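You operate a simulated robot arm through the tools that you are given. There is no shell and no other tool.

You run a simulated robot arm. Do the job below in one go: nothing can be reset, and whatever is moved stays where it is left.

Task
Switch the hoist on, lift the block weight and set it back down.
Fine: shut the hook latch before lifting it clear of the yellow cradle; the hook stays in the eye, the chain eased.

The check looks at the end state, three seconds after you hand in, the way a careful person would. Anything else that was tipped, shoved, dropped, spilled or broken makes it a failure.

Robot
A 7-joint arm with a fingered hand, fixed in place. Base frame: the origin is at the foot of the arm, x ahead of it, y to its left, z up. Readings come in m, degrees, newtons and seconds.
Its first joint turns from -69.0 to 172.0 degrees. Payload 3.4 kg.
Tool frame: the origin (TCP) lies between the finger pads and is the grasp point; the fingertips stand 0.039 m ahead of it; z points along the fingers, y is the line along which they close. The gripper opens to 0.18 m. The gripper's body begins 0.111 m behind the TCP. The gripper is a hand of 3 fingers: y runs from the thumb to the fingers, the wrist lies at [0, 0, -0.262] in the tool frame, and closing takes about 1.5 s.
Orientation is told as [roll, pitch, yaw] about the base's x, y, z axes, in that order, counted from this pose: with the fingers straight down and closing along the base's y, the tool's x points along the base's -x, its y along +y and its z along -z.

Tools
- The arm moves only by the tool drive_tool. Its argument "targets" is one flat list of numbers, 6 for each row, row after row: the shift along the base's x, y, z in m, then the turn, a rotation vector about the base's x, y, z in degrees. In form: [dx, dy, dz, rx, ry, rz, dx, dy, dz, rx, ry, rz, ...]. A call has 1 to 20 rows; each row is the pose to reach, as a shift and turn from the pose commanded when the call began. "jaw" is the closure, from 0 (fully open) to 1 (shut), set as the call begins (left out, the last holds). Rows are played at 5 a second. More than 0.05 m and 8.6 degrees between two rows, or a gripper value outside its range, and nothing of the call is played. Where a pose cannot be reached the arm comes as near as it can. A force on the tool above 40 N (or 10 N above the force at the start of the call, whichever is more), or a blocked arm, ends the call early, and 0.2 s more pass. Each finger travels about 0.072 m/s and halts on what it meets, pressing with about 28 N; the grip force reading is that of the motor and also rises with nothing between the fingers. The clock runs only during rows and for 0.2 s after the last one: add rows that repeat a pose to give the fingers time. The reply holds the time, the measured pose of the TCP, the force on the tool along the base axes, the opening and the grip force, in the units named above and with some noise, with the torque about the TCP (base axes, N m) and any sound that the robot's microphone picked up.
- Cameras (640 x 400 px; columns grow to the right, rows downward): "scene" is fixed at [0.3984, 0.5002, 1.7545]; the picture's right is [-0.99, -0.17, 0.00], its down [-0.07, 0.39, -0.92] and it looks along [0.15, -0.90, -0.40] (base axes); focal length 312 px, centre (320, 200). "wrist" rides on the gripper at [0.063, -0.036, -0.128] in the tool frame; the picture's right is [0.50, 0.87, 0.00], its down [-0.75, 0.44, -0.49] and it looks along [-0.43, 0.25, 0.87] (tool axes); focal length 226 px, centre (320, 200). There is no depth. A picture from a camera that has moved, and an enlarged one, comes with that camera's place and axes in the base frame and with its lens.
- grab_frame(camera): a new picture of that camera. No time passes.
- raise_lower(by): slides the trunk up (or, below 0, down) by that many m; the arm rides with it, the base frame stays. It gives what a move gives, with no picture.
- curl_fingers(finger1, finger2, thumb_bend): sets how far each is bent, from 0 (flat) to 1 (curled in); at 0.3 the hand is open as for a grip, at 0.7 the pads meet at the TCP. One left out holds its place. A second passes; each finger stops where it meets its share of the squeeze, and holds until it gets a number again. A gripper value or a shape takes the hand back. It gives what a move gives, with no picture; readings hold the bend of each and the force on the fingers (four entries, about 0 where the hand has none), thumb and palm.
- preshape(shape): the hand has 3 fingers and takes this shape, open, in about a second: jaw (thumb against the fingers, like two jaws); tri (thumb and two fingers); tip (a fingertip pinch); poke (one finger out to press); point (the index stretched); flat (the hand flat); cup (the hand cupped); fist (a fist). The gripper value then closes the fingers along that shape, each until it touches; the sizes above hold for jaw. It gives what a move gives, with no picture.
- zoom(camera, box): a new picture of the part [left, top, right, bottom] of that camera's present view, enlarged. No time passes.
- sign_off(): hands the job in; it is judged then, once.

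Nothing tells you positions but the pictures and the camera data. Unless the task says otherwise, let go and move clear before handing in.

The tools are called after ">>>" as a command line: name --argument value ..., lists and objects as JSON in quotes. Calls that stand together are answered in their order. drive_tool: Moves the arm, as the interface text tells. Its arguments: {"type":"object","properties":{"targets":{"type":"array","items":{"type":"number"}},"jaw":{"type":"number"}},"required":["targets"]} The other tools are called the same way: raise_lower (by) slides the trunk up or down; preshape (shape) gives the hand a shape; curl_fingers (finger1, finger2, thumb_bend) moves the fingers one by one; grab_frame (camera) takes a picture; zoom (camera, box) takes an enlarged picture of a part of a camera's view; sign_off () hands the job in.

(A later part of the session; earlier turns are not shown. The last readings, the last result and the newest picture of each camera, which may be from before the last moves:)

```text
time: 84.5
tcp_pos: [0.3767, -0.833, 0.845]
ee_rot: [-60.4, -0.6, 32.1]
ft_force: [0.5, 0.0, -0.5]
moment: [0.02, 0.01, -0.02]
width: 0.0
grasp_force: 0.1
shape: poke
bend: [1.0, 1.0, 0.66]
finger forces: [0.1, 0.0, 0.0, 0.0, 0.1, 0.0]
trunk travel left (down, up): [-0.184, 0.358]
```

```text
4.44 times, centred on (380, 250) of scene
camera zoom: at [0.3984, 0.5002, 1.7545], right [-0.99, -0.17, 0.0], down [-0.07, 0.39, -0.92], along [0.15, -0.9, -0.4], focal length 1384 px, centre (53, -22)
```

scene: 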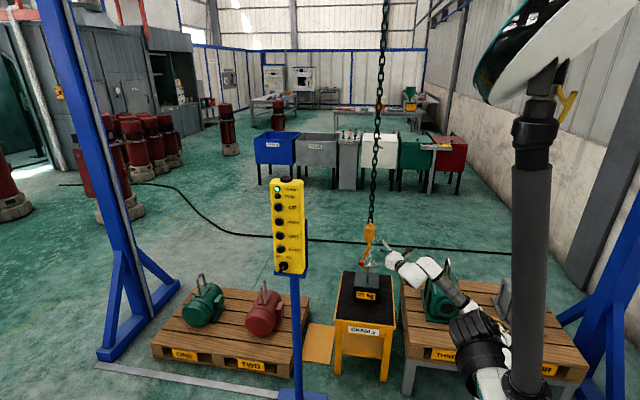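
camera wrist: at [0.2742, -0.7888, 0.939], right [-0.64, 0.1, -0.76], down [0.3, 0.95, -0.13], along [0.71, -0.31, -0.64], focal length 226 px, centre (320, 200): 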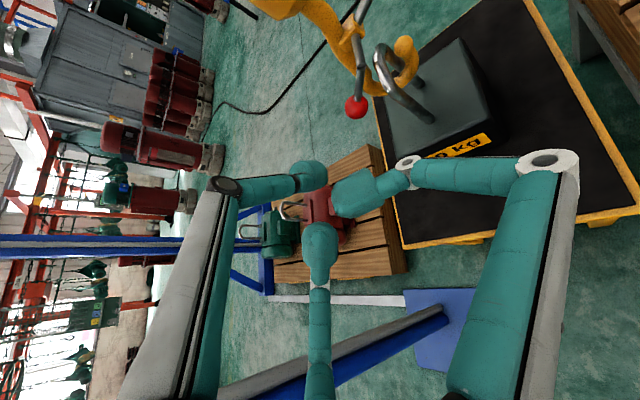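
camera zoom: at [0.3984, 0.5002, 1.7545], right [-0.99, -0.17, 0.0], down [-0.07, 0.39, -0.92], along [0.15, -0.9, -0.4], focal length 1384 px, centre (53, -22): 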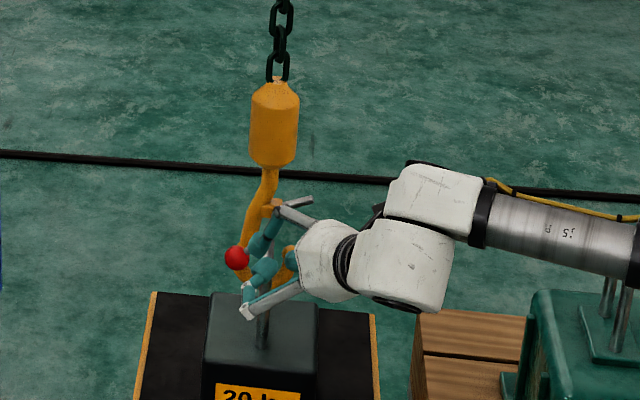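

The close-up clarifies the latch: pivot at about (0.374, -1.043, 0.767), latch rod end at about (0.326, -1.043, 0.789), hook tip at about (0.348, -1.041, 0.705). I'll approach the rod end from the front with the downward-pointing thumb, stopping short first.

>>> drive_tool --targets '[-0.025, -0.01, 0, 0, 0, 0, -0.05, -0.025, 0, 0, 0, 0, -0.068, -0.045, -0.005, 0, 0, 0, -0.068, -0.068, -0.01, 0, 0, 0]'

>>> grab_frame --camera "wrist"

>>> zoom --camera "scene" --box '[345, 205, 415, 295]'

```text
time: 85.5
tcp_pos: [0.3074, -0.9009, 0.8367]
ee_rot: [-60.5, -0.7, 32.2]
ft_force: [0.8, -0.7, -0.9]
moment: [0.0, 0.01, 0.03]
width: 0.0002
grasp_force: 0.0
shape: poke
bend: [1.0, 1.0, 0.66]
finger forces: [0.0, 0.0, 0.0, 0.1, 0.1, 0.0]
trunk travel left (down, up): [-0.184, 0.358]
```

```text
taken
camera wrist: at [0.2055, -0.8567, 0.9301], right [-0.64, 0.1, -0.76], down [0.3, 0.95, -0.13], along [0.71, -0.31, -0.64], focal length 226 px, centre (320, 200)
```

wrist: 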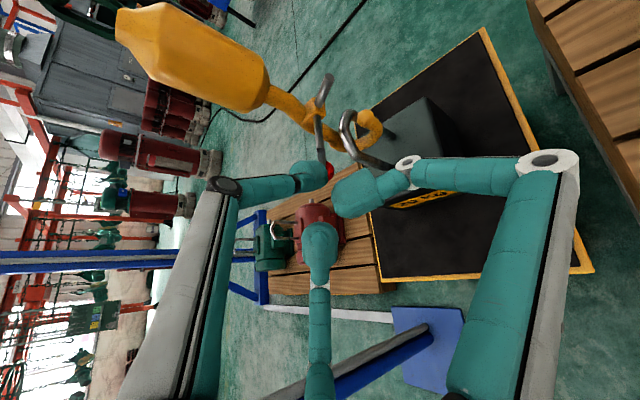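

```text
4.44 times, centred on (380, 250) of scene
camera zoom: at [0.3984, 0.5002, 1.7545], right [-0.99, -0.17, 0.0], down [-0.07, 0.39, -0.92], along [0.15, -0.9, -0.4], focal length 1384 px, centre (53, -22)
```

zoom: 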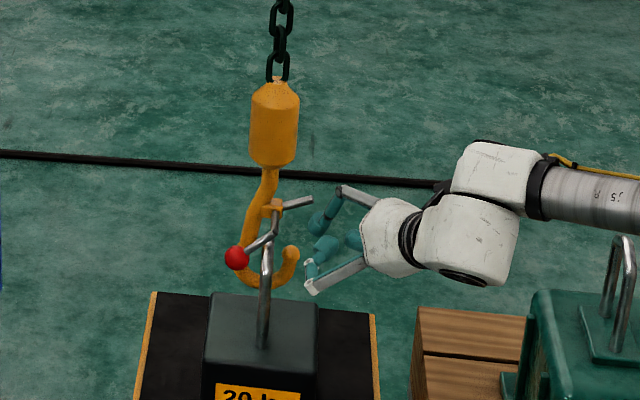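

The hand is right beside the hook and the rod is in clear view of both cameras. I'll zoom the wrist view before the final approach.

>>> zoom --camera "wrist" --box '[240, 50, 400, 220]'

>>> zoom --camera "scene" --box '[360, 235, 410, 275]'

```text
2.35 times, centred on (320, 135) of wrist
camera zoom: at [0.2055, -0.8567, 0.9301], right [-0.64, 0.1, -0.76], down [0.3, 0.95, -0.13], along [0.71, -0.31, -0.64], focal length 532 px, centre (320, 353)
```

zoom: 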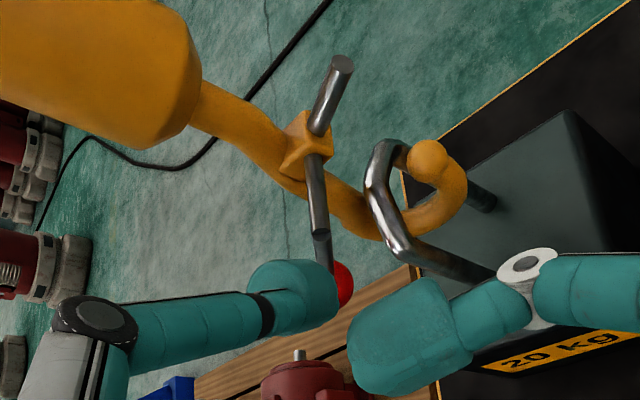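

```text
10.00 times, centred on (385, 255) of scene
camera zoom: at [0.3984, 0.5002, 1.7545], right [-0.99, -0.17, 0.0], down [-0.07, 0.39, -0.92], along [0.15, -0.9, -0.4], focal length 3115 px, centre (-330, -350)
```

zoom: 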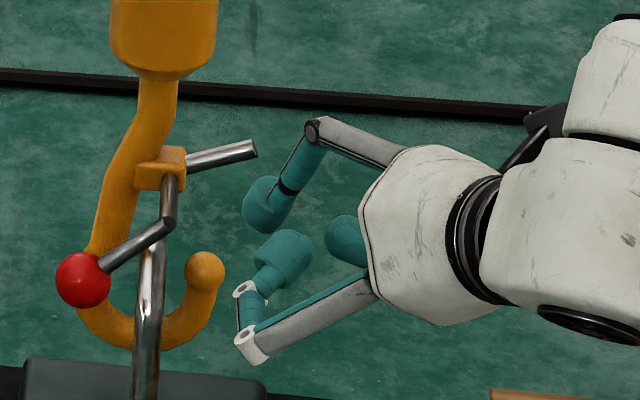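

Everything is consistent: the rod end is at (0.328, -1.043, 0.787). I'll slide the thumb tip in over the rod end, staying just left of the hook body.

>>> drive_tool --targets '[0.001, -0.03, -0.003, 0, 0, 0, 0.002, -0.06, -0.006, 0, 0, 0, 0.003, -0.09, -0.009, 0, 0, 0, 0.003, -0.112, -0.01, 0, 0, 0]'

>>> zoom --camera "wrist" --box '[240, 50, 400, 220]'

>>> zoom --camera "scene" --box '[360, 235, 410, 275]'

```text
time: 86.5
tcp_pos: [0.3104, -1.0184, 0.8263]
ee_rot: [-60.6, -0.7, 32.2]
ft_force: [-0.1, 0.4, 0.0]
moment: [0.04, 0.04, 0.01]
width: 0.0
grasp_force: 0.0
shape: poke
bend: [1.0, 1.0, 0.66]
finger forces: [0.0, 0.0, 0.0, 0.1, 0.0, 0.1]
trunk travel left (down, up): [-0.184, 0.358]
```

```text
2.35 times, centred on (320, 135) of wrist
camera zoom: at [0.2079, -0.9728, 0.9198], right [-0.64, 0.1, -0.76], down [0.3, 0.95, -0.13], along [0.71, -0.31, -0.64], focal length 532 px, centre (320, 353)
```

zoom: 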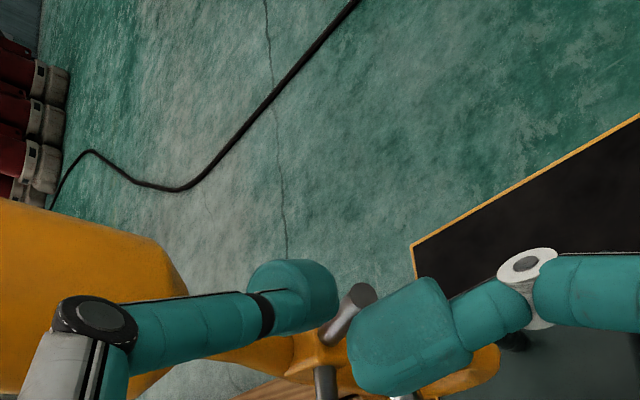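

```text
10.00 times, centred on (385, 255) of scene
camera zoom: at [0.3984, 0.5002, 1.7545], right [-0.99, -0.17, 0.0], down [-0.07, 0.39, -0.92], along [0.15, -0.9, -0.4], focal length 3115 px, centre (-330, -350)
```

zoom: 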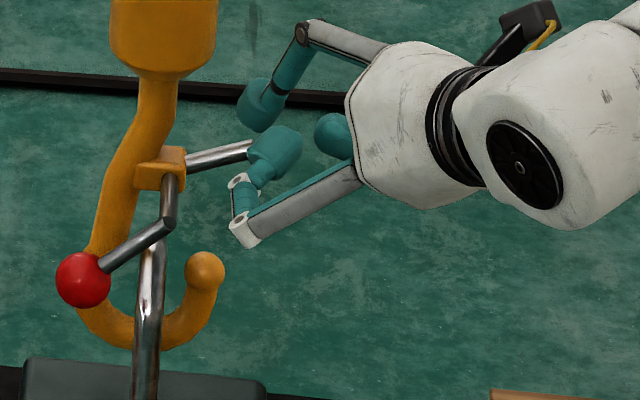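

The thumb tip is just above the rod's end with a small gap. I'll press down along the rod's arc, first half only, and check that the lever follows.

>>> drive_tool --targets '[0.003, 0.002, -0.011, 0, 0, 0, 0.009, 0.002, -0.017, 0, 0, 0, 0.008, 0.002, -0.025, 0, 0, 0, 0.006, 0.002, -0.035, 0, 0, 0]'

>>> zoom --camera "scene" --box '[360, 235, 410, 275]'

>>> zoom --camera "wrist" --box '[240, 100, 400, 270]'

```text
time: 87.5
tcp_pos: [0.3144, -1.0155, 0.7897]
ee_rot: [-60.5, -0.9, 32.2]
ft_force: [-0.8, 0.0, -0.5]
moment: [0.01, 0.01, -0.03]
width: 0.0
grasp_force: 0.1
shape: poke
bend: [1.0, 1.0, 0.66]
finger forces: [0.0, 0.0, 0.0, 0.1, 0.1, 0.1]
trunk travel left (down, up): [-0.184, 0.358]
```

```text
10.00 times, centred on (385, 255) of scene
camera zoom: at [0.3984, 0.5002, 1.7545], right [-0.99, -0.17, 0.0], down [-0.07, 0.39, -0.92], along [0.15, -0.9, -0.4], focal length 3115 px, centre (-330, -350)
```

zoom: 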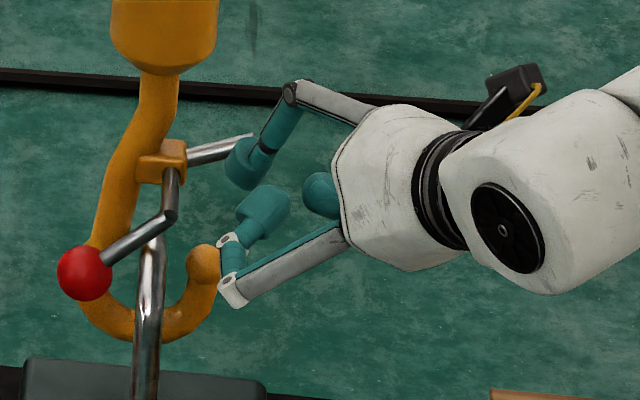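

```text
2.35 times, centred on (320, 185) of wrist
camera zoom: at [0.2116, -0.9703, 0.883], right [-0.64, 0.1, -0.76], down [0.3, 0.95, -0.13], along [0.71, -0.31, -0.64], focal length 532 px, centre (320, 235)
```

zoom: 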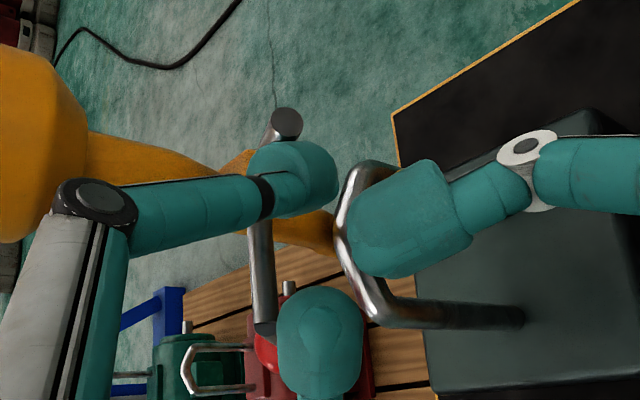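

The thumb slid just in front of the rod rather than on top of it; the rod plane is actually at y≈-1.059. I'll lift, move 17 mm further in, and come down again onto the rod.

>>> drive_tool --targets '[0, 0.003, 0.025, 0, 0, 0, -0.002, 0.0, 0.045, 0, 0, 0, -0.002, -0.018, 0.045, 0, 0, 0, 0.001, -0.018, 0.028, 0, 0, 0, 0.004, -0.018, 0.016, 0, 0, 0]'

>>> zoom --camera "scene" --box '[360, 235, 410, 275]'

>>> zoom --camera "wrist" --box '[240, 100, 400, 270]'

```text
time: 88.7
tcp_pos: [0.3188, -1.0305, 0.8047]
ee_rot: [-60.5, -0.7, 32.1]
ft_force: [-0.6, 0.8, -0.3]
moment: [0.02, -0.01, 0.01]
width: 0.0001
grasp_force: 0.0
shape: poke
bend: [1.0, 1.0, 0.66]
finger forces: [0.1, 0.0, 0.0, 0.1, 0.0, 0.1]
trunk travel left (down, up): [-0.184, 0.358]
```

```text
10.00 times, centred on (385, 255) of scene
camera zoom: at [0.3984, 0.5002, 1.7545], right [-0.99, -0.17, 0.0], down [-0.07, 0.39, -0.92], along [0.15, -0.9, -0.4], focal length 3115 px, centre (-330, -350)
```

zoom: 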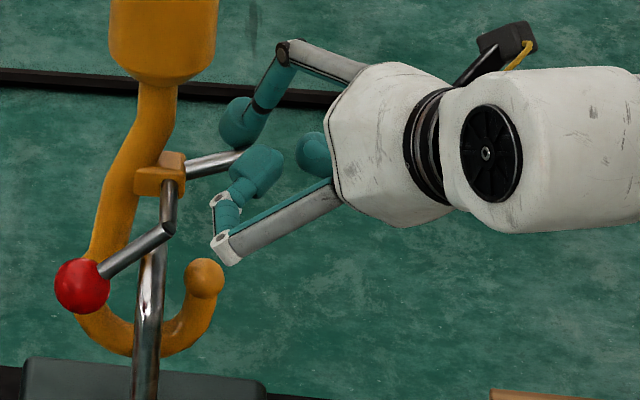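

```text
2.35 times, centred on (320, 185) of wrist
camera zoom: at [0.2164, -0.9866, 0.8984], right [-0.64, 0.1, -0.76], down [0.3, 0.95, -0.13], along [0.71, -0.31, -0.64], focal length 532 px, centre (320, 235)
```

zoom: 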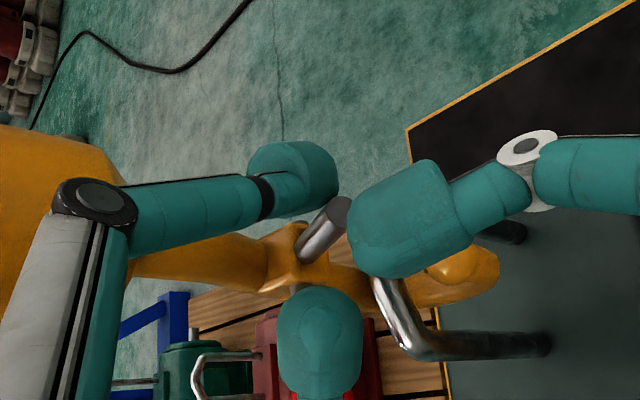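

Now the thumb tip sits directly over the rod. I'll press down a centimetre or three along the arc and see whether the rod follows.

>>> drive_tool --targets '[-0.001, 0, -0.008, 0, 0, 0, -0.002, 0, -0.015, 0, 0, 0, -0.003, 0, -0.022, 0, 0, 0]'

>>> zoom --camera "scene" --box '[360, 235, 410, 275]'

>>> zoom --camera "wrist" --box '[240, 100, 400, 270]'

```text
time: 89.5
tcp_pos: [0.3173, -1.0307, 0.7835]
ee_rot: [-60.4, -0.7, 32.2]
ft_force: [-0.4, -1.3, 0.4]
moment: [-0.02, -0.04, -0.01]
width: 0.0
grasp_force: 0.2
shape: poke
bend: [1.0, 1.0, 0.66]
finger forces: [0.0, 0.1, 0.1, 0.1, 0.3, 0.0]
trunk travel left (down, up): [-0.184, 0.358]
```

```text
10.00 times, centred on (385, 255) of scene
camera zoom: at [0.3984, 0.5002, 1.7545], right [-0.99, -0.17, 0.0], down [-0.07, 0.39, -0.92], along [0.15, -0.9, -0.4], focal length 3115 px, centre (-330, -350)
```

zoom: 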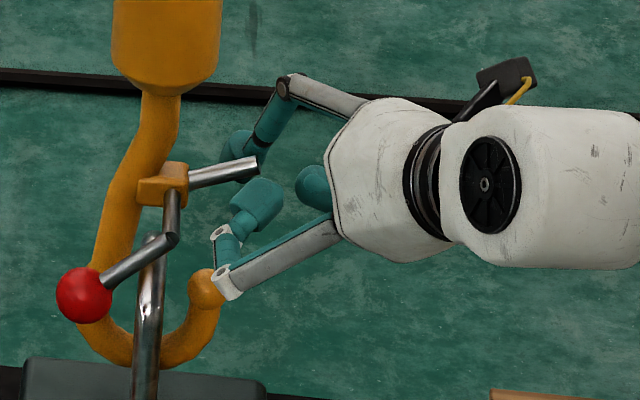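

```text
2.35 times, centred on (320, 185) of wrist
camera zoom: at [0.2146, -0.986, 0.8771], right [-0.64, 0.1, -0.76], down [0.3, 0.95, -0.13], along [0.71, -0.31, -0.64], focal length 532 px, centre (320, 235)
```

zoom: 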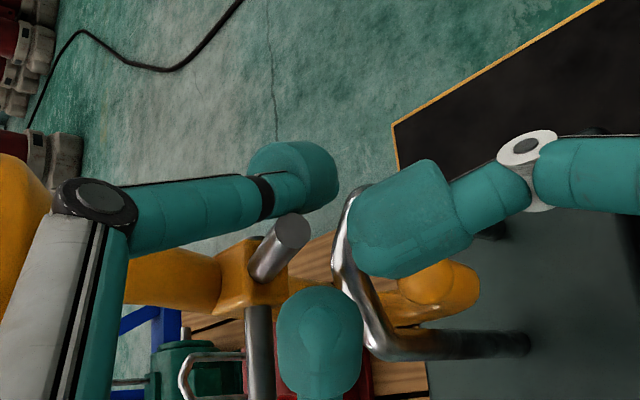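

The thumb slipped behind the rod, because a round tip on a round rod with a free-hanging hook is unstable. I'll lift clear and use a better tool: finger2 bent so its tip lies level, as a scoop under the red ball, with thumb and finger1 wide open and out of the way.

>>> drive_tool --targets '[-0.002, 0, 0.02, 0, 0, 0, -0.004, 0, 0.045, 0, 0, 0, -0.004, 0.03, 0.05, 0, 0, 0, -0.004, 0.07, 0.05, 0, 0, 0, 0.0, 0.11, 0.05, 0, 0, 0, 0.01, 0.15, 0.05, 0, 0, 0, 0.02, 0.19, 0.05, 0, 0, 0]'

>>> zoom --camera "scene" --box '[350, 225, 410, 285]'

```text
time: 91.1
tcp_pos: [0.3393, -0.8388, 0.8329]
ee_rot: [-60.6, -0.7, 32.1]
ft_force: [0.1, -0.5, 0.5]
moment: [0.01, -0.01, 0.0]
width: 0.0
grasp_force: 0.0
shape: poke
bend: [1.0, 1.0, 0.66]
finger forces: [0.1, 0.0, 0.1, 0.0, 0.0, 0.0]
trunk travel left (down, up): [-0.184, 0.358]
```

```text
6.67 times, centred on (380, 255) of scene
camera zoom: at [0.3984, 0.5002, 1.7545], right [-0.99, -0.17, 0.0], down [-0.07, 0.39, -0.92], along [0.15, -0.9, -0.4], focal length 2077 px, centre (-80, -167)
```

zoom: 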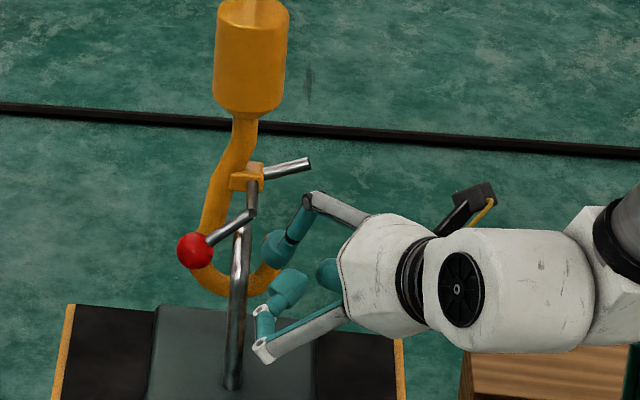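

The hand is clear and the hook undisturbed. Now I'll open the hand and shape the scoop.

>>> preshape --shape "jaw"

>>> curl_fingers --finger1 0.0 --finger2 0.75 --thumb_bend 0.0

>>> grab_frame --camera "wrist"

>>> zoom --camera "scene" --box '[340, 215, 430, 305]'

```text
time: 92.0
tcp_pos: [0.3386, -0.8387, 0.8311]
ee_rot: [-60.5, -0.8, 32.1]
ft_force: [-0.6, -0.1, 0.0]
moment: [0.01, -0.02, 0.01]
width: 0.1799
grasp_force: 0.0
shape: jaw
bend: [0.3, 0.3, 0.3]
finger forces: [0.0, 0.0, 0.0, 0.0, 0.1, 0.1]
trunk travel left (down, up): [-0.184, 0.358]
```

```text
time: 93.0
tcp_pos: [0.3382, -0.8389, 0.8314]
ee_rot: [-60.4, -0.6, 32.1]
ft_force: [-0.2, -0.6, -0.2]
moment: [-0.02, 0.01, 0.0]
width: 0.2236
grasp_force: 0.1
shape: fingers
bend: [0.0, 0.75, 0.0]
finger forces: [0.1, 0.0, 0.0, 0.0, 0.0, 0.0]
trunk travel left (down, up): [-0.184, 0.358]
```

```text
taken
camera wrist: at [0.2355, -0.7938, 0.925], right [-0.64, 0.1, -0.76], down [0.3, 0.95, -0.13], along [0.71, -0.31, -0.64], focal length 226 px, centre (320, 200)
```

wrist: 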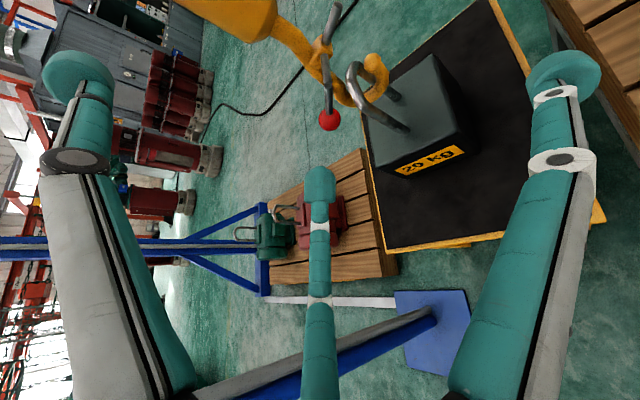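

```text
4.44 times, centred on (385, 260) of scene
camera zoom: at [0.3984, 0.5002, 1.7545], right [-0.99, -0.17, 0.0], down [-0.07, 0.39, -0.92], along [0.15, -0.9, -0.4], focal length 1384 px, centre (31, -67)
```

zoom: 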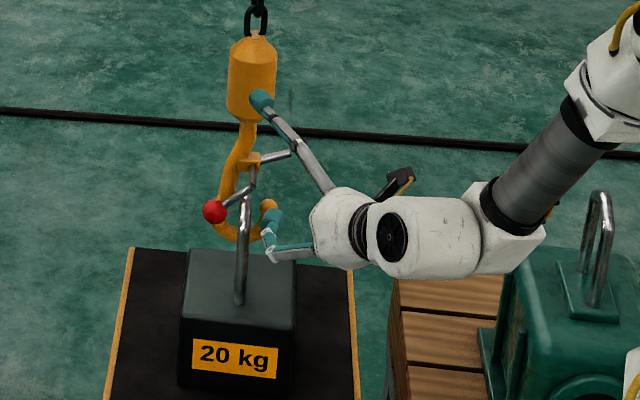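

The scoop is formed: finger2's tip lies level, pointing -y, at TCP + (0.011, -0.024, -0.012). Both cameras agree the ball is at (0.420, -0.997, 0.723). I'll come down and slide the finger in beneath the ball.

>>> drive_tool --targets '[0.02, -0.005, -0.035, 0, 0, 0, 0.04, -0.01, -0.07, 0, 0, 0, 0.06, -0.015, -0.105, 0, 0, 0, 0.075, -0.02, -0.138, 0, 0, 0, 0.075, -0.055, -0.14, 0, 0, 0, 0.075, -0.09, -0.14, 0, 0, 0]'

>>> grab_frame --camera "wrist"

>>> zoom --camera "scene" --box '[340, 225, 410, 295]'

```text
time: 94.4
tcp_pos: [0.4112, -0.9315, 0.6951]
ee_rot: [-60.4, -0.7, 32.2]
ft_force: [-0.3, -0.1, -0.2]
moment: [0.04, 0.02, 0.0]
width: 0.2238
grasp_force: 0.0
shape: fingers
bend: [0.0, 0.75, 0.0]
finger forces: [0.0, 0.1, 0.0, 0.0, 0.1, 0.0]
trunk travel left (down, up): [-0.184, 0.358]
```

```text
taken
camera wrist: at [0.3086, -0.8864, 0.7891], right [-0.64, 0.1, -0.76], down [0.3, 0.95, -0.13], along [0.71, -0.31, -0.64], focal length 226 px, centre (320, 200)
```

wrist: 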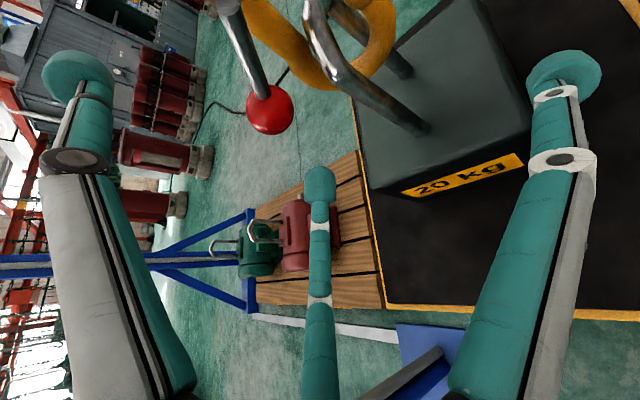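

```text
5.71 times, centred on (375, 260) of scene
camera zoom: at [0.3984, 0.5002, 1.7545], right [-0.99, -0.17, 0.0], down [-0.07, 0.39, -0.92], along [0.15, -0.9, -0.4], focal length 1780 px, centre (6, -143)
```

zoom: 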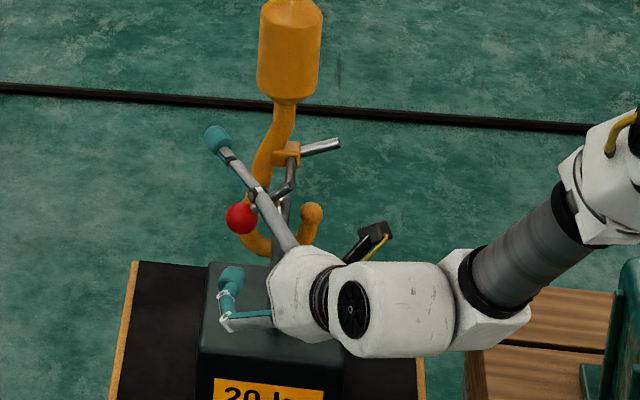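

The finger is aligned below and in front of the ball, and all predictions match. I'll slide it 5.4 cm further so it lies under the ball.

>>> drive_tool --targets '[0, -0.02, 0, 0, 0, 0, 0.001, -0.04, -0.001, 0, 0, 0, 0.001, -0.054, -0.001, 0, 0, 0]'

>>> zoom --camera "wrist" --box '[200, 0, 440, 240]'

>>> zoom --camera "scene" --box '[350, 230, 400, 280]'

```text
time: 95.2
tcp_pos: [0.4112, -0.9845, 0.6934]
ee_rot: [-60.6, -0.7, 32.1]
ft_force: [0.4, 0.3, 0.1]
moment: [0.0, -0.01, -0.01]
width: 0.2235
grasp_force: 0.1
shape: fingers
bend: [0.0, 0.75, 0.0]
finger forces: [0.0, 0.0, 0.0, 0.1, 0.0, 0.0]
trunk travel left (down, up): [-0.184, 0.358]
```

```text
1.67 times, centred on (320, 120) of wrist
camera zoom: at [0.3086, -0.9391, 0.7876], right [-0.64, 0.1, -0.76], down [0.3, 0.95, -0.13], along [0.71, -0.31, -0.64], focal length 377 px, centre (320, 333)
```

zoom: 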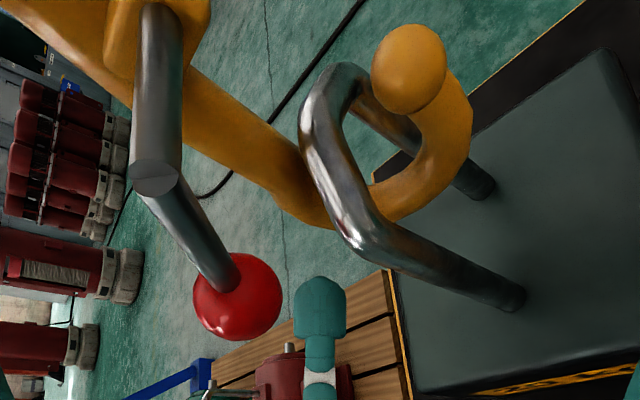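

```text
8.00 times, centred on (375, 255) of scene
camera zoom: at [0.3984, 0.5002, 1.7545], right [-0.99, -0.17, 0.0], down [-0.07, 0.39, -0.92], along [0.15, -0.9, -0.4], focal length 2492 px, centre (-120, -240)
```

zoom: 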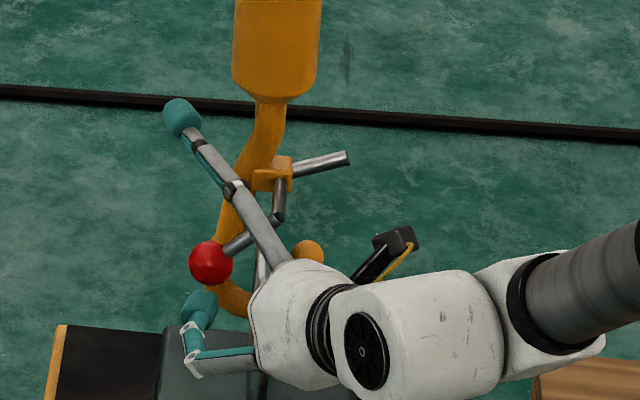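

The finger tip is right under the ball. I'll lift along the lever's arc, a little first, watching for the lever to follow.

>>> drive_tool --targets '[0, 0, 0.01, 0, 0, 0, 0.003, 0, 0.018, 0, 0, 0, 0.007, 0, 0.027, 0, 0, 0, 0.01, 0, 0.036, 0, 0, 0]'

>>> zoom --camera "wrist" --box '[200, 0, 440, 240]'

>>> zoom --camera "scene" --box '[350, 230, 400, 280]'

```text
time: 96.2
tcp_pos: [0.4225, -0.9834, 0.7276]
ee_rot: [-60.6, -0.6, 32.1]
ft_force: [-1.0, -0.5, -1.0]
moment: [0.02, 0.0, -0.01]
width: 0.2238
grasp_force: 0.5
shape: fingers
bend: [0.0, 0.75, 0.0]
finger forces: [0.0, 1.1, 0.0, 0.0, 0.1, 0.0]
trunk travel left (down, up): [-0.184, 0.358]
```

```text
1.67 times, centred on (320, 120) of wrist
camera zoom: at [0.3205, -0.9383, 0.8223], right [-0.64, 0.1, -0.76], down [0.3, 0.95, -0.13], along [0.71, -0.31, -0.64], focal length 377 px, centre (320, 333)
```

zoom: 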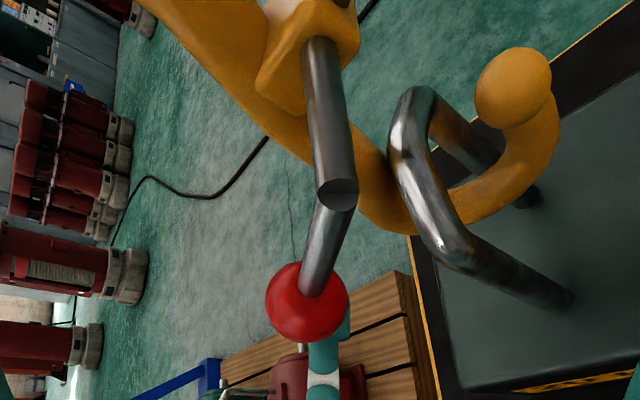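

```text
8.00 times, centred on (375, 255) of scene
camera zoom: at [0.3984, 0.5002, 1.7545], right [-0.99, -0.17, 0.0], down [-0.07, 0.39, -0.92], along [0.15, -0.9, -0.4], focal length 2492 px, centre (-120, -240)
```

zoom: 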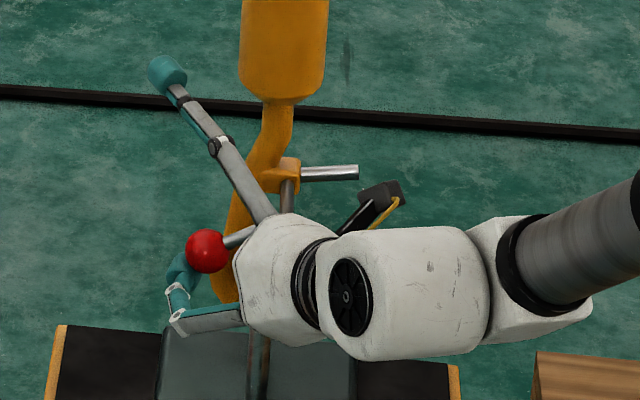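

The lever is turning: the latch rod has come down to level, with only about 1 N on the finger. I'll keep lifting, shifting slightly toward -x to stay under the ball.

>>> drive_tool --targets '[-0.004, 0, 0.008, 0, 0, 0, -0.005, 0, 0.017, 0, 0, 0, -0.005, 0, 0.026, 0, 0, 0]'

>>> zoom --camera "wrist" --box '[200, 0, 440, 240]'

>>> zoom --camera "scene" --box '[350, 230, 400, 280]'

```text
time: 97.0
tcp_pos: [0.421, -0.9837, 0.7544]
ee_rot: [-60.5, -0.7, 32.0]
ft_force: [8.1, -4.2, -2.7]
moment: [0.0, -0.04, 0.03]
width: 0.2235
grasp_force: 3.7
shape: fingers
bend: [0.0, 0.73, 0.0]
finger forces: [0.0, 8.1, 0.2, 0.1, 0.0, 0.0]
trunk travel left (down, up): [-0.184, 0.358]
```

```text
1.67 times, centred on (320, 120) of wrist
camera zoom: at [0.3175, -0.9395, 0.8485], right [-0.64, 0.1, -0.76], down [0.3, 0.95, -0.13], along [0.71, -0.31, -0.64], focal length 377 px, centre (320, 333)
```

zoom: 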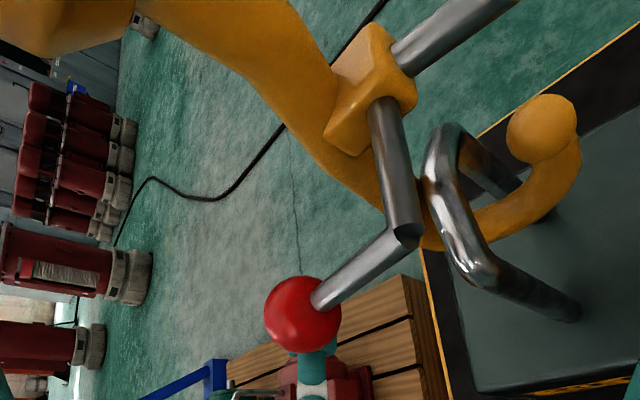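

```text
8.00 times, centred on (375, 255) of scene
camera zoom: at [0.3984, 0.5002, 1.7545], right [-0.99, -0.17, 0.0], down [-0.07, 0.39, -0.92], along [0.15, -0.9, -0.4], focal length 2492 px, centre (-120, -240)
```

zoom: 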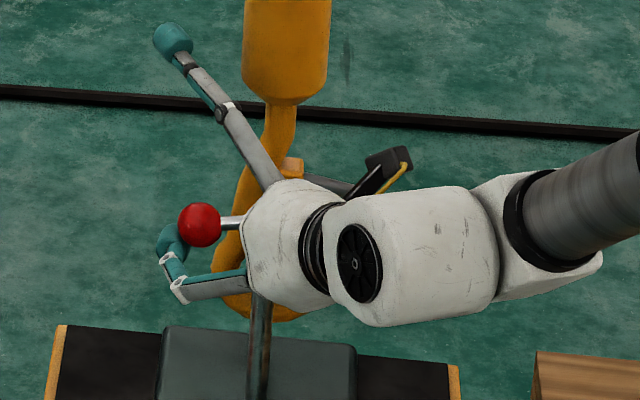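

The lever keeps turning, but the 8 N is mostly sideways, so the finger sits too far to +x of the ball. I'll drop slightly, shift about 13 mm toward -x, and lift again.

>>> drive_tool --targets '[0.003, 0, -0.006, 0, 0, 0, 0.0, 0, -0.014, 0, 0, 0, -0.01, 0, -0.014, 0, 0, 0, -0.014, 0, -0.006, 0, 0, 0]'

>>> zoom --camera "wrist" --box '[200, 0, 440, 240]'

>>> zoom --camera "scene" --box '[350, 230, 400, 280]'

```text
time: 98.0
tcp_pos: [0.4055, -0.9841, 0.7484]
ee_rot: [-60.4, -0.8, 32.1]
ft_force: [11.6, -5.8, -8.2]
moment: [-0.03, 0.03, -0.05]
width: 0.2235
grasp_force: 6.2
shape: fingers
bend: [0.0, 0.68, 0.0]
finger forces: [0.0, 12.4, 0.0, 0.0, 0.1, 0.1]
trunk travel left (down, up): [-0.184, 0.358]
```

```text
1.67 times, centred on (320, 120) of wrist
camera zoom: at [0.3034, -0.9392, 0.8421], right [-0.64, 0.1, -0.76], down [0.3, 0.95, -0.12], along [0.71, -0.31, -0.64], focal length 377 px, centre (320, 333)
```

zoom: 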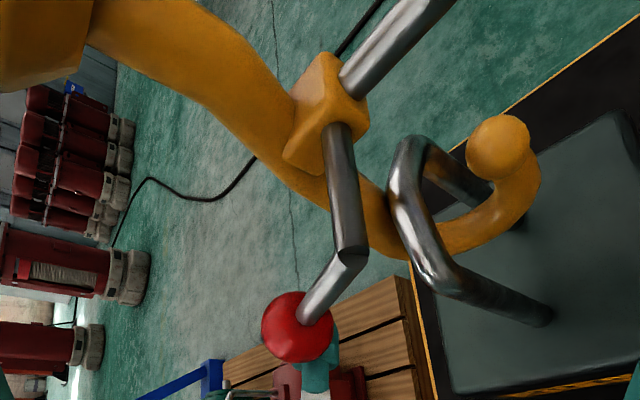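

```text
8.00 times, centred on (375, 255) of scene
camera zoom: at [0.3984, 0.5002, 1.7545], right [-0.99, -0.17, 0.0], down [-0.07, 0.39, -0.92], along [0.15, -0.9, -0.4], focal length 2492 px, centre (-120, -240)
```

zoom: 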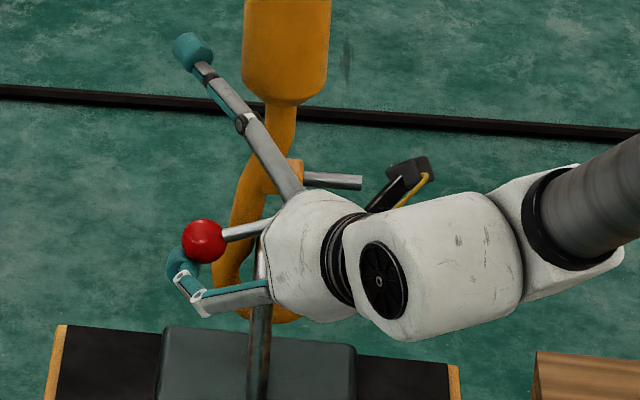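

The finger sits about 13 mm to +x and short in y relative to the ball. I'll drop lower to free it, shift under the ball (-x, -y), and lift again.

>>> drive_tool --targets '[0.004, 0, -0.012, 0, 0, 0, 0.004, -0.002, -0.024, 0, 0, 0, -0.004, -0.008, -0.028, 0, 0, 0, -0.013, -0.013, -0.028, 0, 0, 0]'

>>> zoom --camera "wrist" --box '[200, 0, 440, 240]'

>>> zoom --camera "scene" --box '[350, 230, 400, 280]'

```text
time: 99.0
tcp_pos: [0.3898, -1.0004, 0.72]
ee_rot: [-60.5, -0.7, 32.1]
ft_force: [0.9, 0.0, -2.9]
moment: [0.01, 0.04, 0.02]
width: 0.2238
grasp_force: 0.8
shape: fingers
bend: [0.0, 0.72, 0.0]
finger forces: [0.0, 2.0, 0.0, 0.0, 0.1, 0.0]
trunk travel left (down, up): [-0.184, 0.358]
```

```text
1.67 times, centred on (320, 120) of wrist
camera zoom: at [0.2873, -0.9555, 0.8141], right [-0.64, 0.1, -0.76], down [0.3, 0.95, -0.13], along [0.71, -0.31, -0.64], focal length 377 px, centre (320, 333)
```

zoom: 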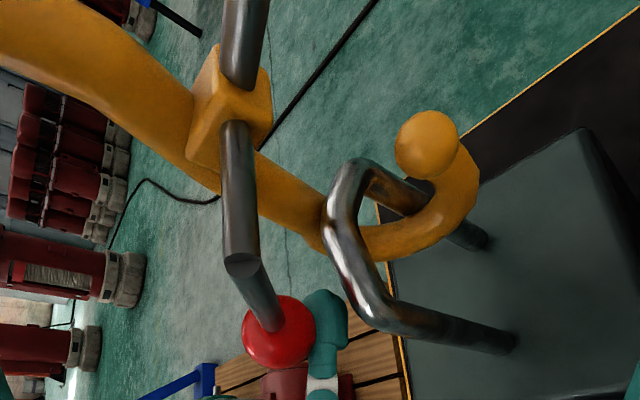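

```text
8.00 times, centred on (375, 255) of scene
camera zoom: at [0.3984, 0.5002, 1.7545], right [-0.99, -0.17, 0.0], down [-0.07, 0.39, -0.92], along [0.15, -0.9, -0.4], focal length 2492 px, centre (-120, -240)
```

zoom: 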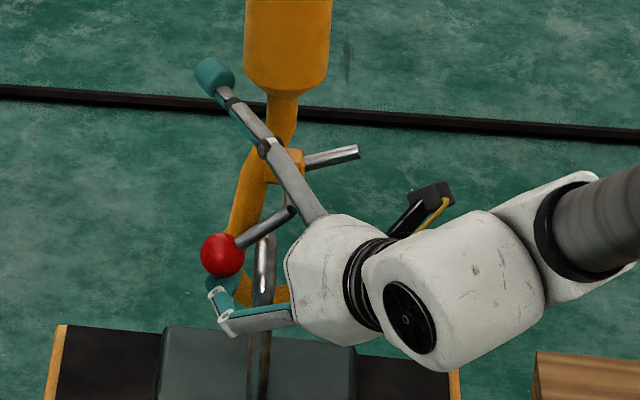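

Now the finger is directly beneath the ball and the force is vertical. I'll lift along the arc again.

>>> drive_tool --targets '[0.003, 0, 0.008, 0, 0, 0, 0.006, 0, 0.017, 0, 0, 0, 0.008, 0, 0.026, 0, 0, 0, 0.009, 0, 0.035, 0, 0, 0]'

>>> zoom --camera "wrist" --box '[200, 0, 440, 240]'

>>> zoom --camera "scene" --box '[350, 230, 400, 280]'

```text
time: 100.0
tcp_pos: [0.3987, -0.9969, 0.7583]
ee_rot: [-60.7, -0.7, 32.1]
ft_force: [-0.2, 0.3, 0.0]
moment: [0.0, 0.02, 0.01]
width: 0.2235
grasp_force: 0.0
shape: fingers
bend: [0.0, 0.73, 0.0]
finger forces: [0.0, 0.0, 0.0, 0.1, 0.1, 0.0]
trunk travel left (down, up): [-0.184, 0.358]
```

```text
1.67 times, centred on (320, 120) of wrist
camera zoom: at [0.2973, -0.9522, 0.8525], right [-0.64, 0.1, -0.76], down [0.3, 0.95, -0.13], along [0.71, -0.31, -0.64], focal length 377 px, centre (320, 333)
```

zoom: 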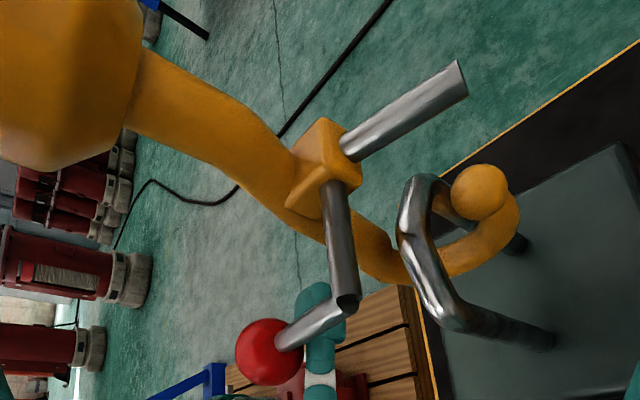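

```text
8.00 times, centred on (375, 255) of scene
camera zoom: at [0.3984, 0.5002, 1.7545], right [-0.99, -0.17, 0.0], down [-0.07, 0.39, -0.92], along [0.15, -0.9, -0.4], focal length 2492 px, centre (-120, -240)
```

zoom: 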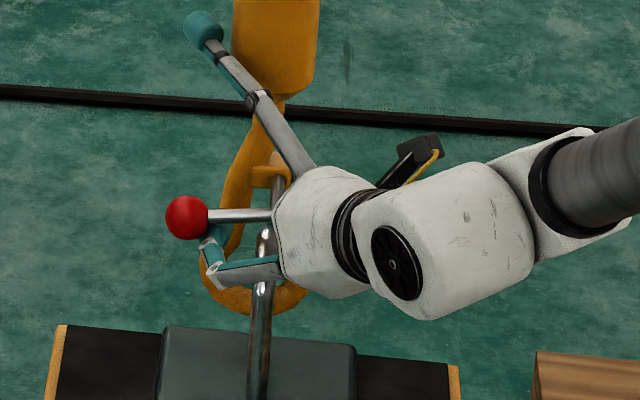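

The lever arm is now horizontal, so the latch is about half closed, and the finger is under the arm just inside the ball, which is a more stable contact. I'll keep lifting.

>>> drive_tool --targets '[0, 0, 0.009, 0, 0, 0, -0.001, 0, 0.018, 0, 0, 0, -0.003, 0, 0.027, 0, 0, 0]'

>>> zoom --camera "wrist" --box '[200, 0, 440, 240]'

>>> zoom --camera "scene" --box '[350, 230, 400, 280]'

```text
time: 100.8
tcp_pos: [0.3956, -0.9957, 0.7841]
ee_rot: [-60.5, -0.7, 32.2]
ft_force: [0.7, 0.5, -0.6]
moment: [0.0, 0.03, 0.02]
width: 0.224
grasp_force: 0.1
shape: fingers
bend: [0.0, 0.73, 0.0]
finger forces: [0.0, 0.0, 0.0, 0.1, 0.0, 0.1]
trunk travel left (down, up): [-0.184, 0.358]
```

```text
1.67 times, centred on (320, 120) of wrist
camera zoom: at [0.293, -0.9509, 0.8781], right [-0.64, 0.1, -0.76], down [0.3, 0.95, -0.13], along [0.71, -0.31, -0.64], focal length 377 px, centre (320, 333)
```

zoom: 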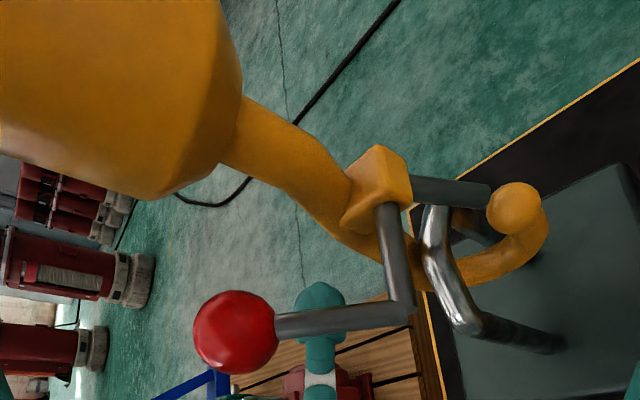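

```text
8.00 times, centred on (375, 255) of scene
camera zoom: at [0.3984, 0.5002, 1.7545], right [-0.99, -0.17, 0.0], down [-0.07, 0.39, -0.92], along [0.15, -0.9, -0.4], focal length 2492 px, centre (-120, -240)
```

zoom: 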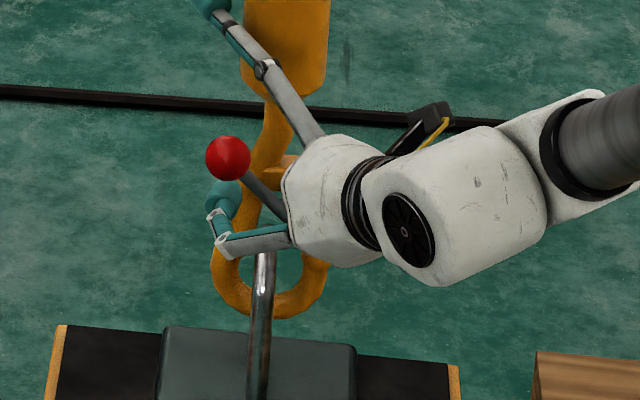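

The latch rod now appears to span from its bracket to the hook tip, and the lever ball has swung up and over with no force left on the finger. I'll back straight out and inspect.

>>> drive_tool --targets '[0, 0.005, -0.008, 0, 0, 0, 0, 0.03, -0.01, 0, 0, 0, 0, 0.07, -0.01, 0, 0, 0, 0, 0.11, 0, 0, 0, 0, 0, 0.15, 0.02, 0, 0, 0, 0, 0.19, 0.05, 0, 0, 0]'

>>> zoom --camera "wrist" --box '[240, 0, 440, 180]'

>>> zoom --camera "scene" --box '[345, 225, 405, 295]'

```text
time: 102.2
tcp_pos: [0.3959, -0.8016, 0.8368]
ee_rot: [-60.8, -0.7, 32.1]
ft_force: [0.4, 0.5, -0.7]
moment: [0.0, -0.04, -0.02]
width: 0.2235
grasp_force: 0.1
shape: fingers
bend: [0.0, 0.73, 0.0]
finger forces: [0.1, 0.1, 0.0, 0.0, 0.1, 0.1]
trunk travel left (down, up): [-0.184, 0.358]
```

```text
2.22 times, centred on (340, 90) of wrist
camera zoom: at [0.2939, -0.7569, 0.9299], right [-0.64, 0.1, -0.76], down [0.3, 0.95, -0.13], along [0.71, -0.31, -0.64], focal length 502 px, centre (276, 444)
```

zoom: 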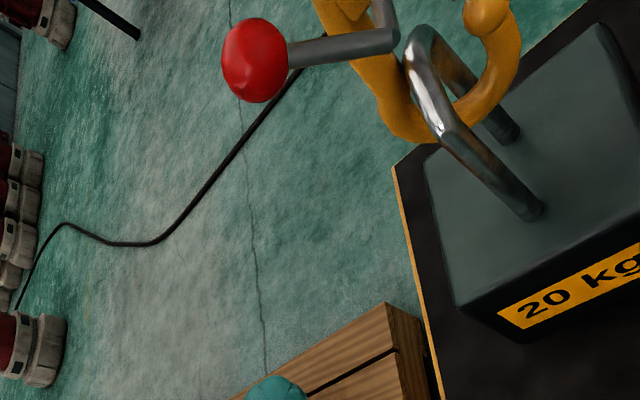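

```text
5.71 times, centred on (375, 260) of scene
camera zoom: at [0.3984, 0.5002, 1.7545], right [-0.99, -0.17, 0.0], down [-0.07, 0.39, -0.92], along [0.15, -0.9, -0.4], focal length 1780 px, centre (6, -143)
```

zoom: 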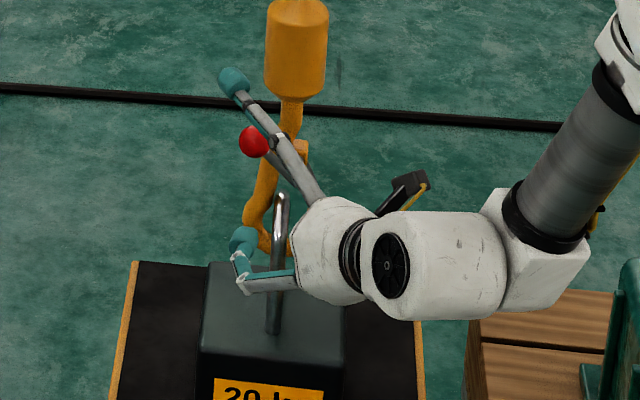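

The lever stays up, as a closed latch should. I'll pull the hand further away to get an unobstructed look.

>>> drive_tool --targets '[0.0, 0.035, 0.03, 0, 0, 0, 0.0, 0.07, 0.06, 0, 0, 0, 0.0, 0.105, 0.09, 0, 0, 0, 0.005, 0.14, 0.12, 0, 0, 0, 0.01, 0.17, 0.15, 0, 0, 0, 0.015, 0.2, 0.18, 0, 0, 0]'

>>> zoom --camera "scene" --box '[345, 225, 405, 295]'

>>> grab_frame --camera "wrist"

```text
time: 103.6
tcp_pos: [0.427, -0.626, 1.0126]
ee_rot: [-60.4, -0.7, 32.3]
ft_force: [0.1, 0.4, -0.9]
moment: [-0.02, 0.01, -0.05]
width: 0.2238
grasp_force: 0.1
shape: fingers
bend: [0.0, 0.73, 0.0]
finger forces: [0.0, 0.0, 0.1, 0.1, 0.0, 0.0]
out of reach, approached as far as the arm can: row 6
trunk travel left (down, up): [-0.184, 0.358]
```

```text
5.71 times, centred on (375, 260) of scene
camera zoom: at [0.3984, 0.5002, 1.7545], right [-0.99, -0.17, 0.0], down [-0.07, 0.39, -0.92], along [0.15, -0.9, -0.4], focal length 1780 px, centre (6, -143)
```

zoom: 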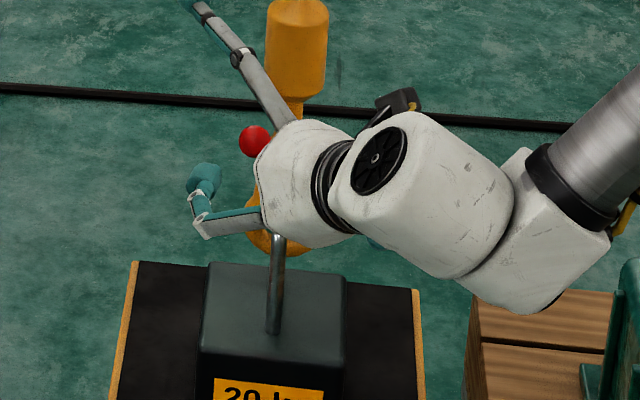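

```text
taken
camera wrist: at [0.3247, -0.5815, 1.1067], right [-0.64, 0.1, -0.76], down [0.3, 0.95, -0.13], along [0.71, -0.31, -0.64], focal length 226 px, centre (320, 200)
```

wrist: 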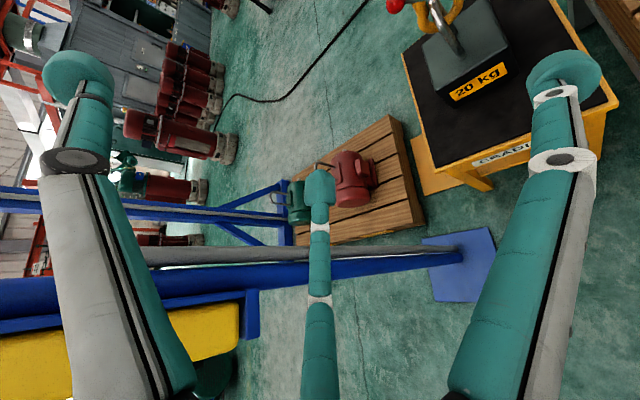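

The view is still blocked, but I need to go back to the pendant anyway. I'll return to the poke shape and retrace the earlier path to the front of the panel.

>>> preshape --shape "jaw"

>>> preshape --shape "poke"

>>> drive_tool --targets '[0.01, 0.01, 0, -4, -2.5, -0.7, 0.015, 0.04, 0, -8, -5, -1.3, 0.02, 0.08, 0, -12.4, -7.7, -2, 0.035, 0.115, 0, -12.4, -7.7, -2, 0.06, 0.15, 0, -12.4, -7.7, -2, 0.095, 0.18, 0, -12.4, -7.7, -2, 0.135, 0.205, 0, -12.4, -7.7, -2, 0.18, 0.21, 0, -12.4, -7.7, -2, 0.225, 0.212, 0, -12.4, -7.7, -2, 0.27, 0.212, 0, -12.4, -7.7, -2]'

>>> grab_frame --camera "scene"

>>> grab_frame --camera "wrist"

```text
time: 104.5
tcp_pos: [0.4266, -0.6264, 1.0123]
ee_rot: [-60.4, -0.8, 32.1]
ft_force: [-0.4, 0.3, 0.3]
moment: [0.0, 0.0, 0.0]
width: 0.1799
grasp_force: 0.0
shape: jaw
bend: [0.3, 0.3, 0.3]
finger forces: [0.0, 0.1, 0.0, 0.0, 0.0, 0.0]
trunk travel left (down, up): [-0.184, 0.358]
```

```text
time: 105.4
tcp_pos: [0.426, -0.6274, 1.013]
ee_rot: [-60.5, -0.7, 32.1]
ft_force: [0.1, 0.7, 0.0]
moment: [-0.01, 0.01, -0.01]
width: 0.0
grasp_force: 0.1
shape: poke
bend: [1.0, 1.0, 0.66]
finger forces: [0.1, 0.0, 0.0, 0.0, 0.1, 0.0]
trunk travel left (down, up): [-0.184, 0.358]
```

```text
time: 107.6
tcp_pos: [0.6976, -0.4178, 1.0158]
ee_rot: [-74.8, -1.0, 30.2]
ft_force: [-0.4, 0.1, -1.3]
moment: [-0.01, -0.02, 0.06]
width: 0.0
grasp_force: 0.0
shape: poke
bend: [1.0, 1.0, 0.66]
finger forces: [0.1, 0.0, 0.0, 0.0, 0.1, 0.1]
out of reach, approached as far as the arm can: row 1, 2, 3, 4, 5, 6
trunk travel left (down, up): [-0.184, 0.358]
```

```text
taken
```

scene: 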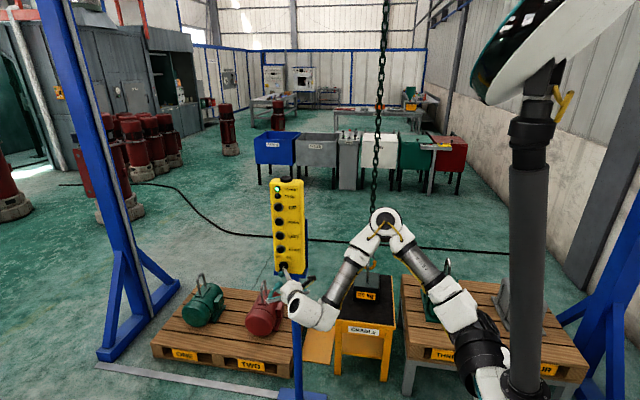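

```text
taken
camera wrist: at [0.5858, -0.3529, 1.0833], right [-0.53, -0.05, -0.84], down [0.36, 0.89, -0.28], along [0.77, -0.45, -0.46], focal length 226 px, centre (320, 200)
```

wrist: 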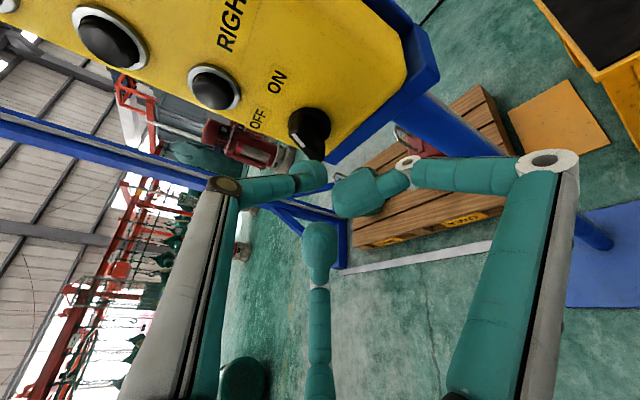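

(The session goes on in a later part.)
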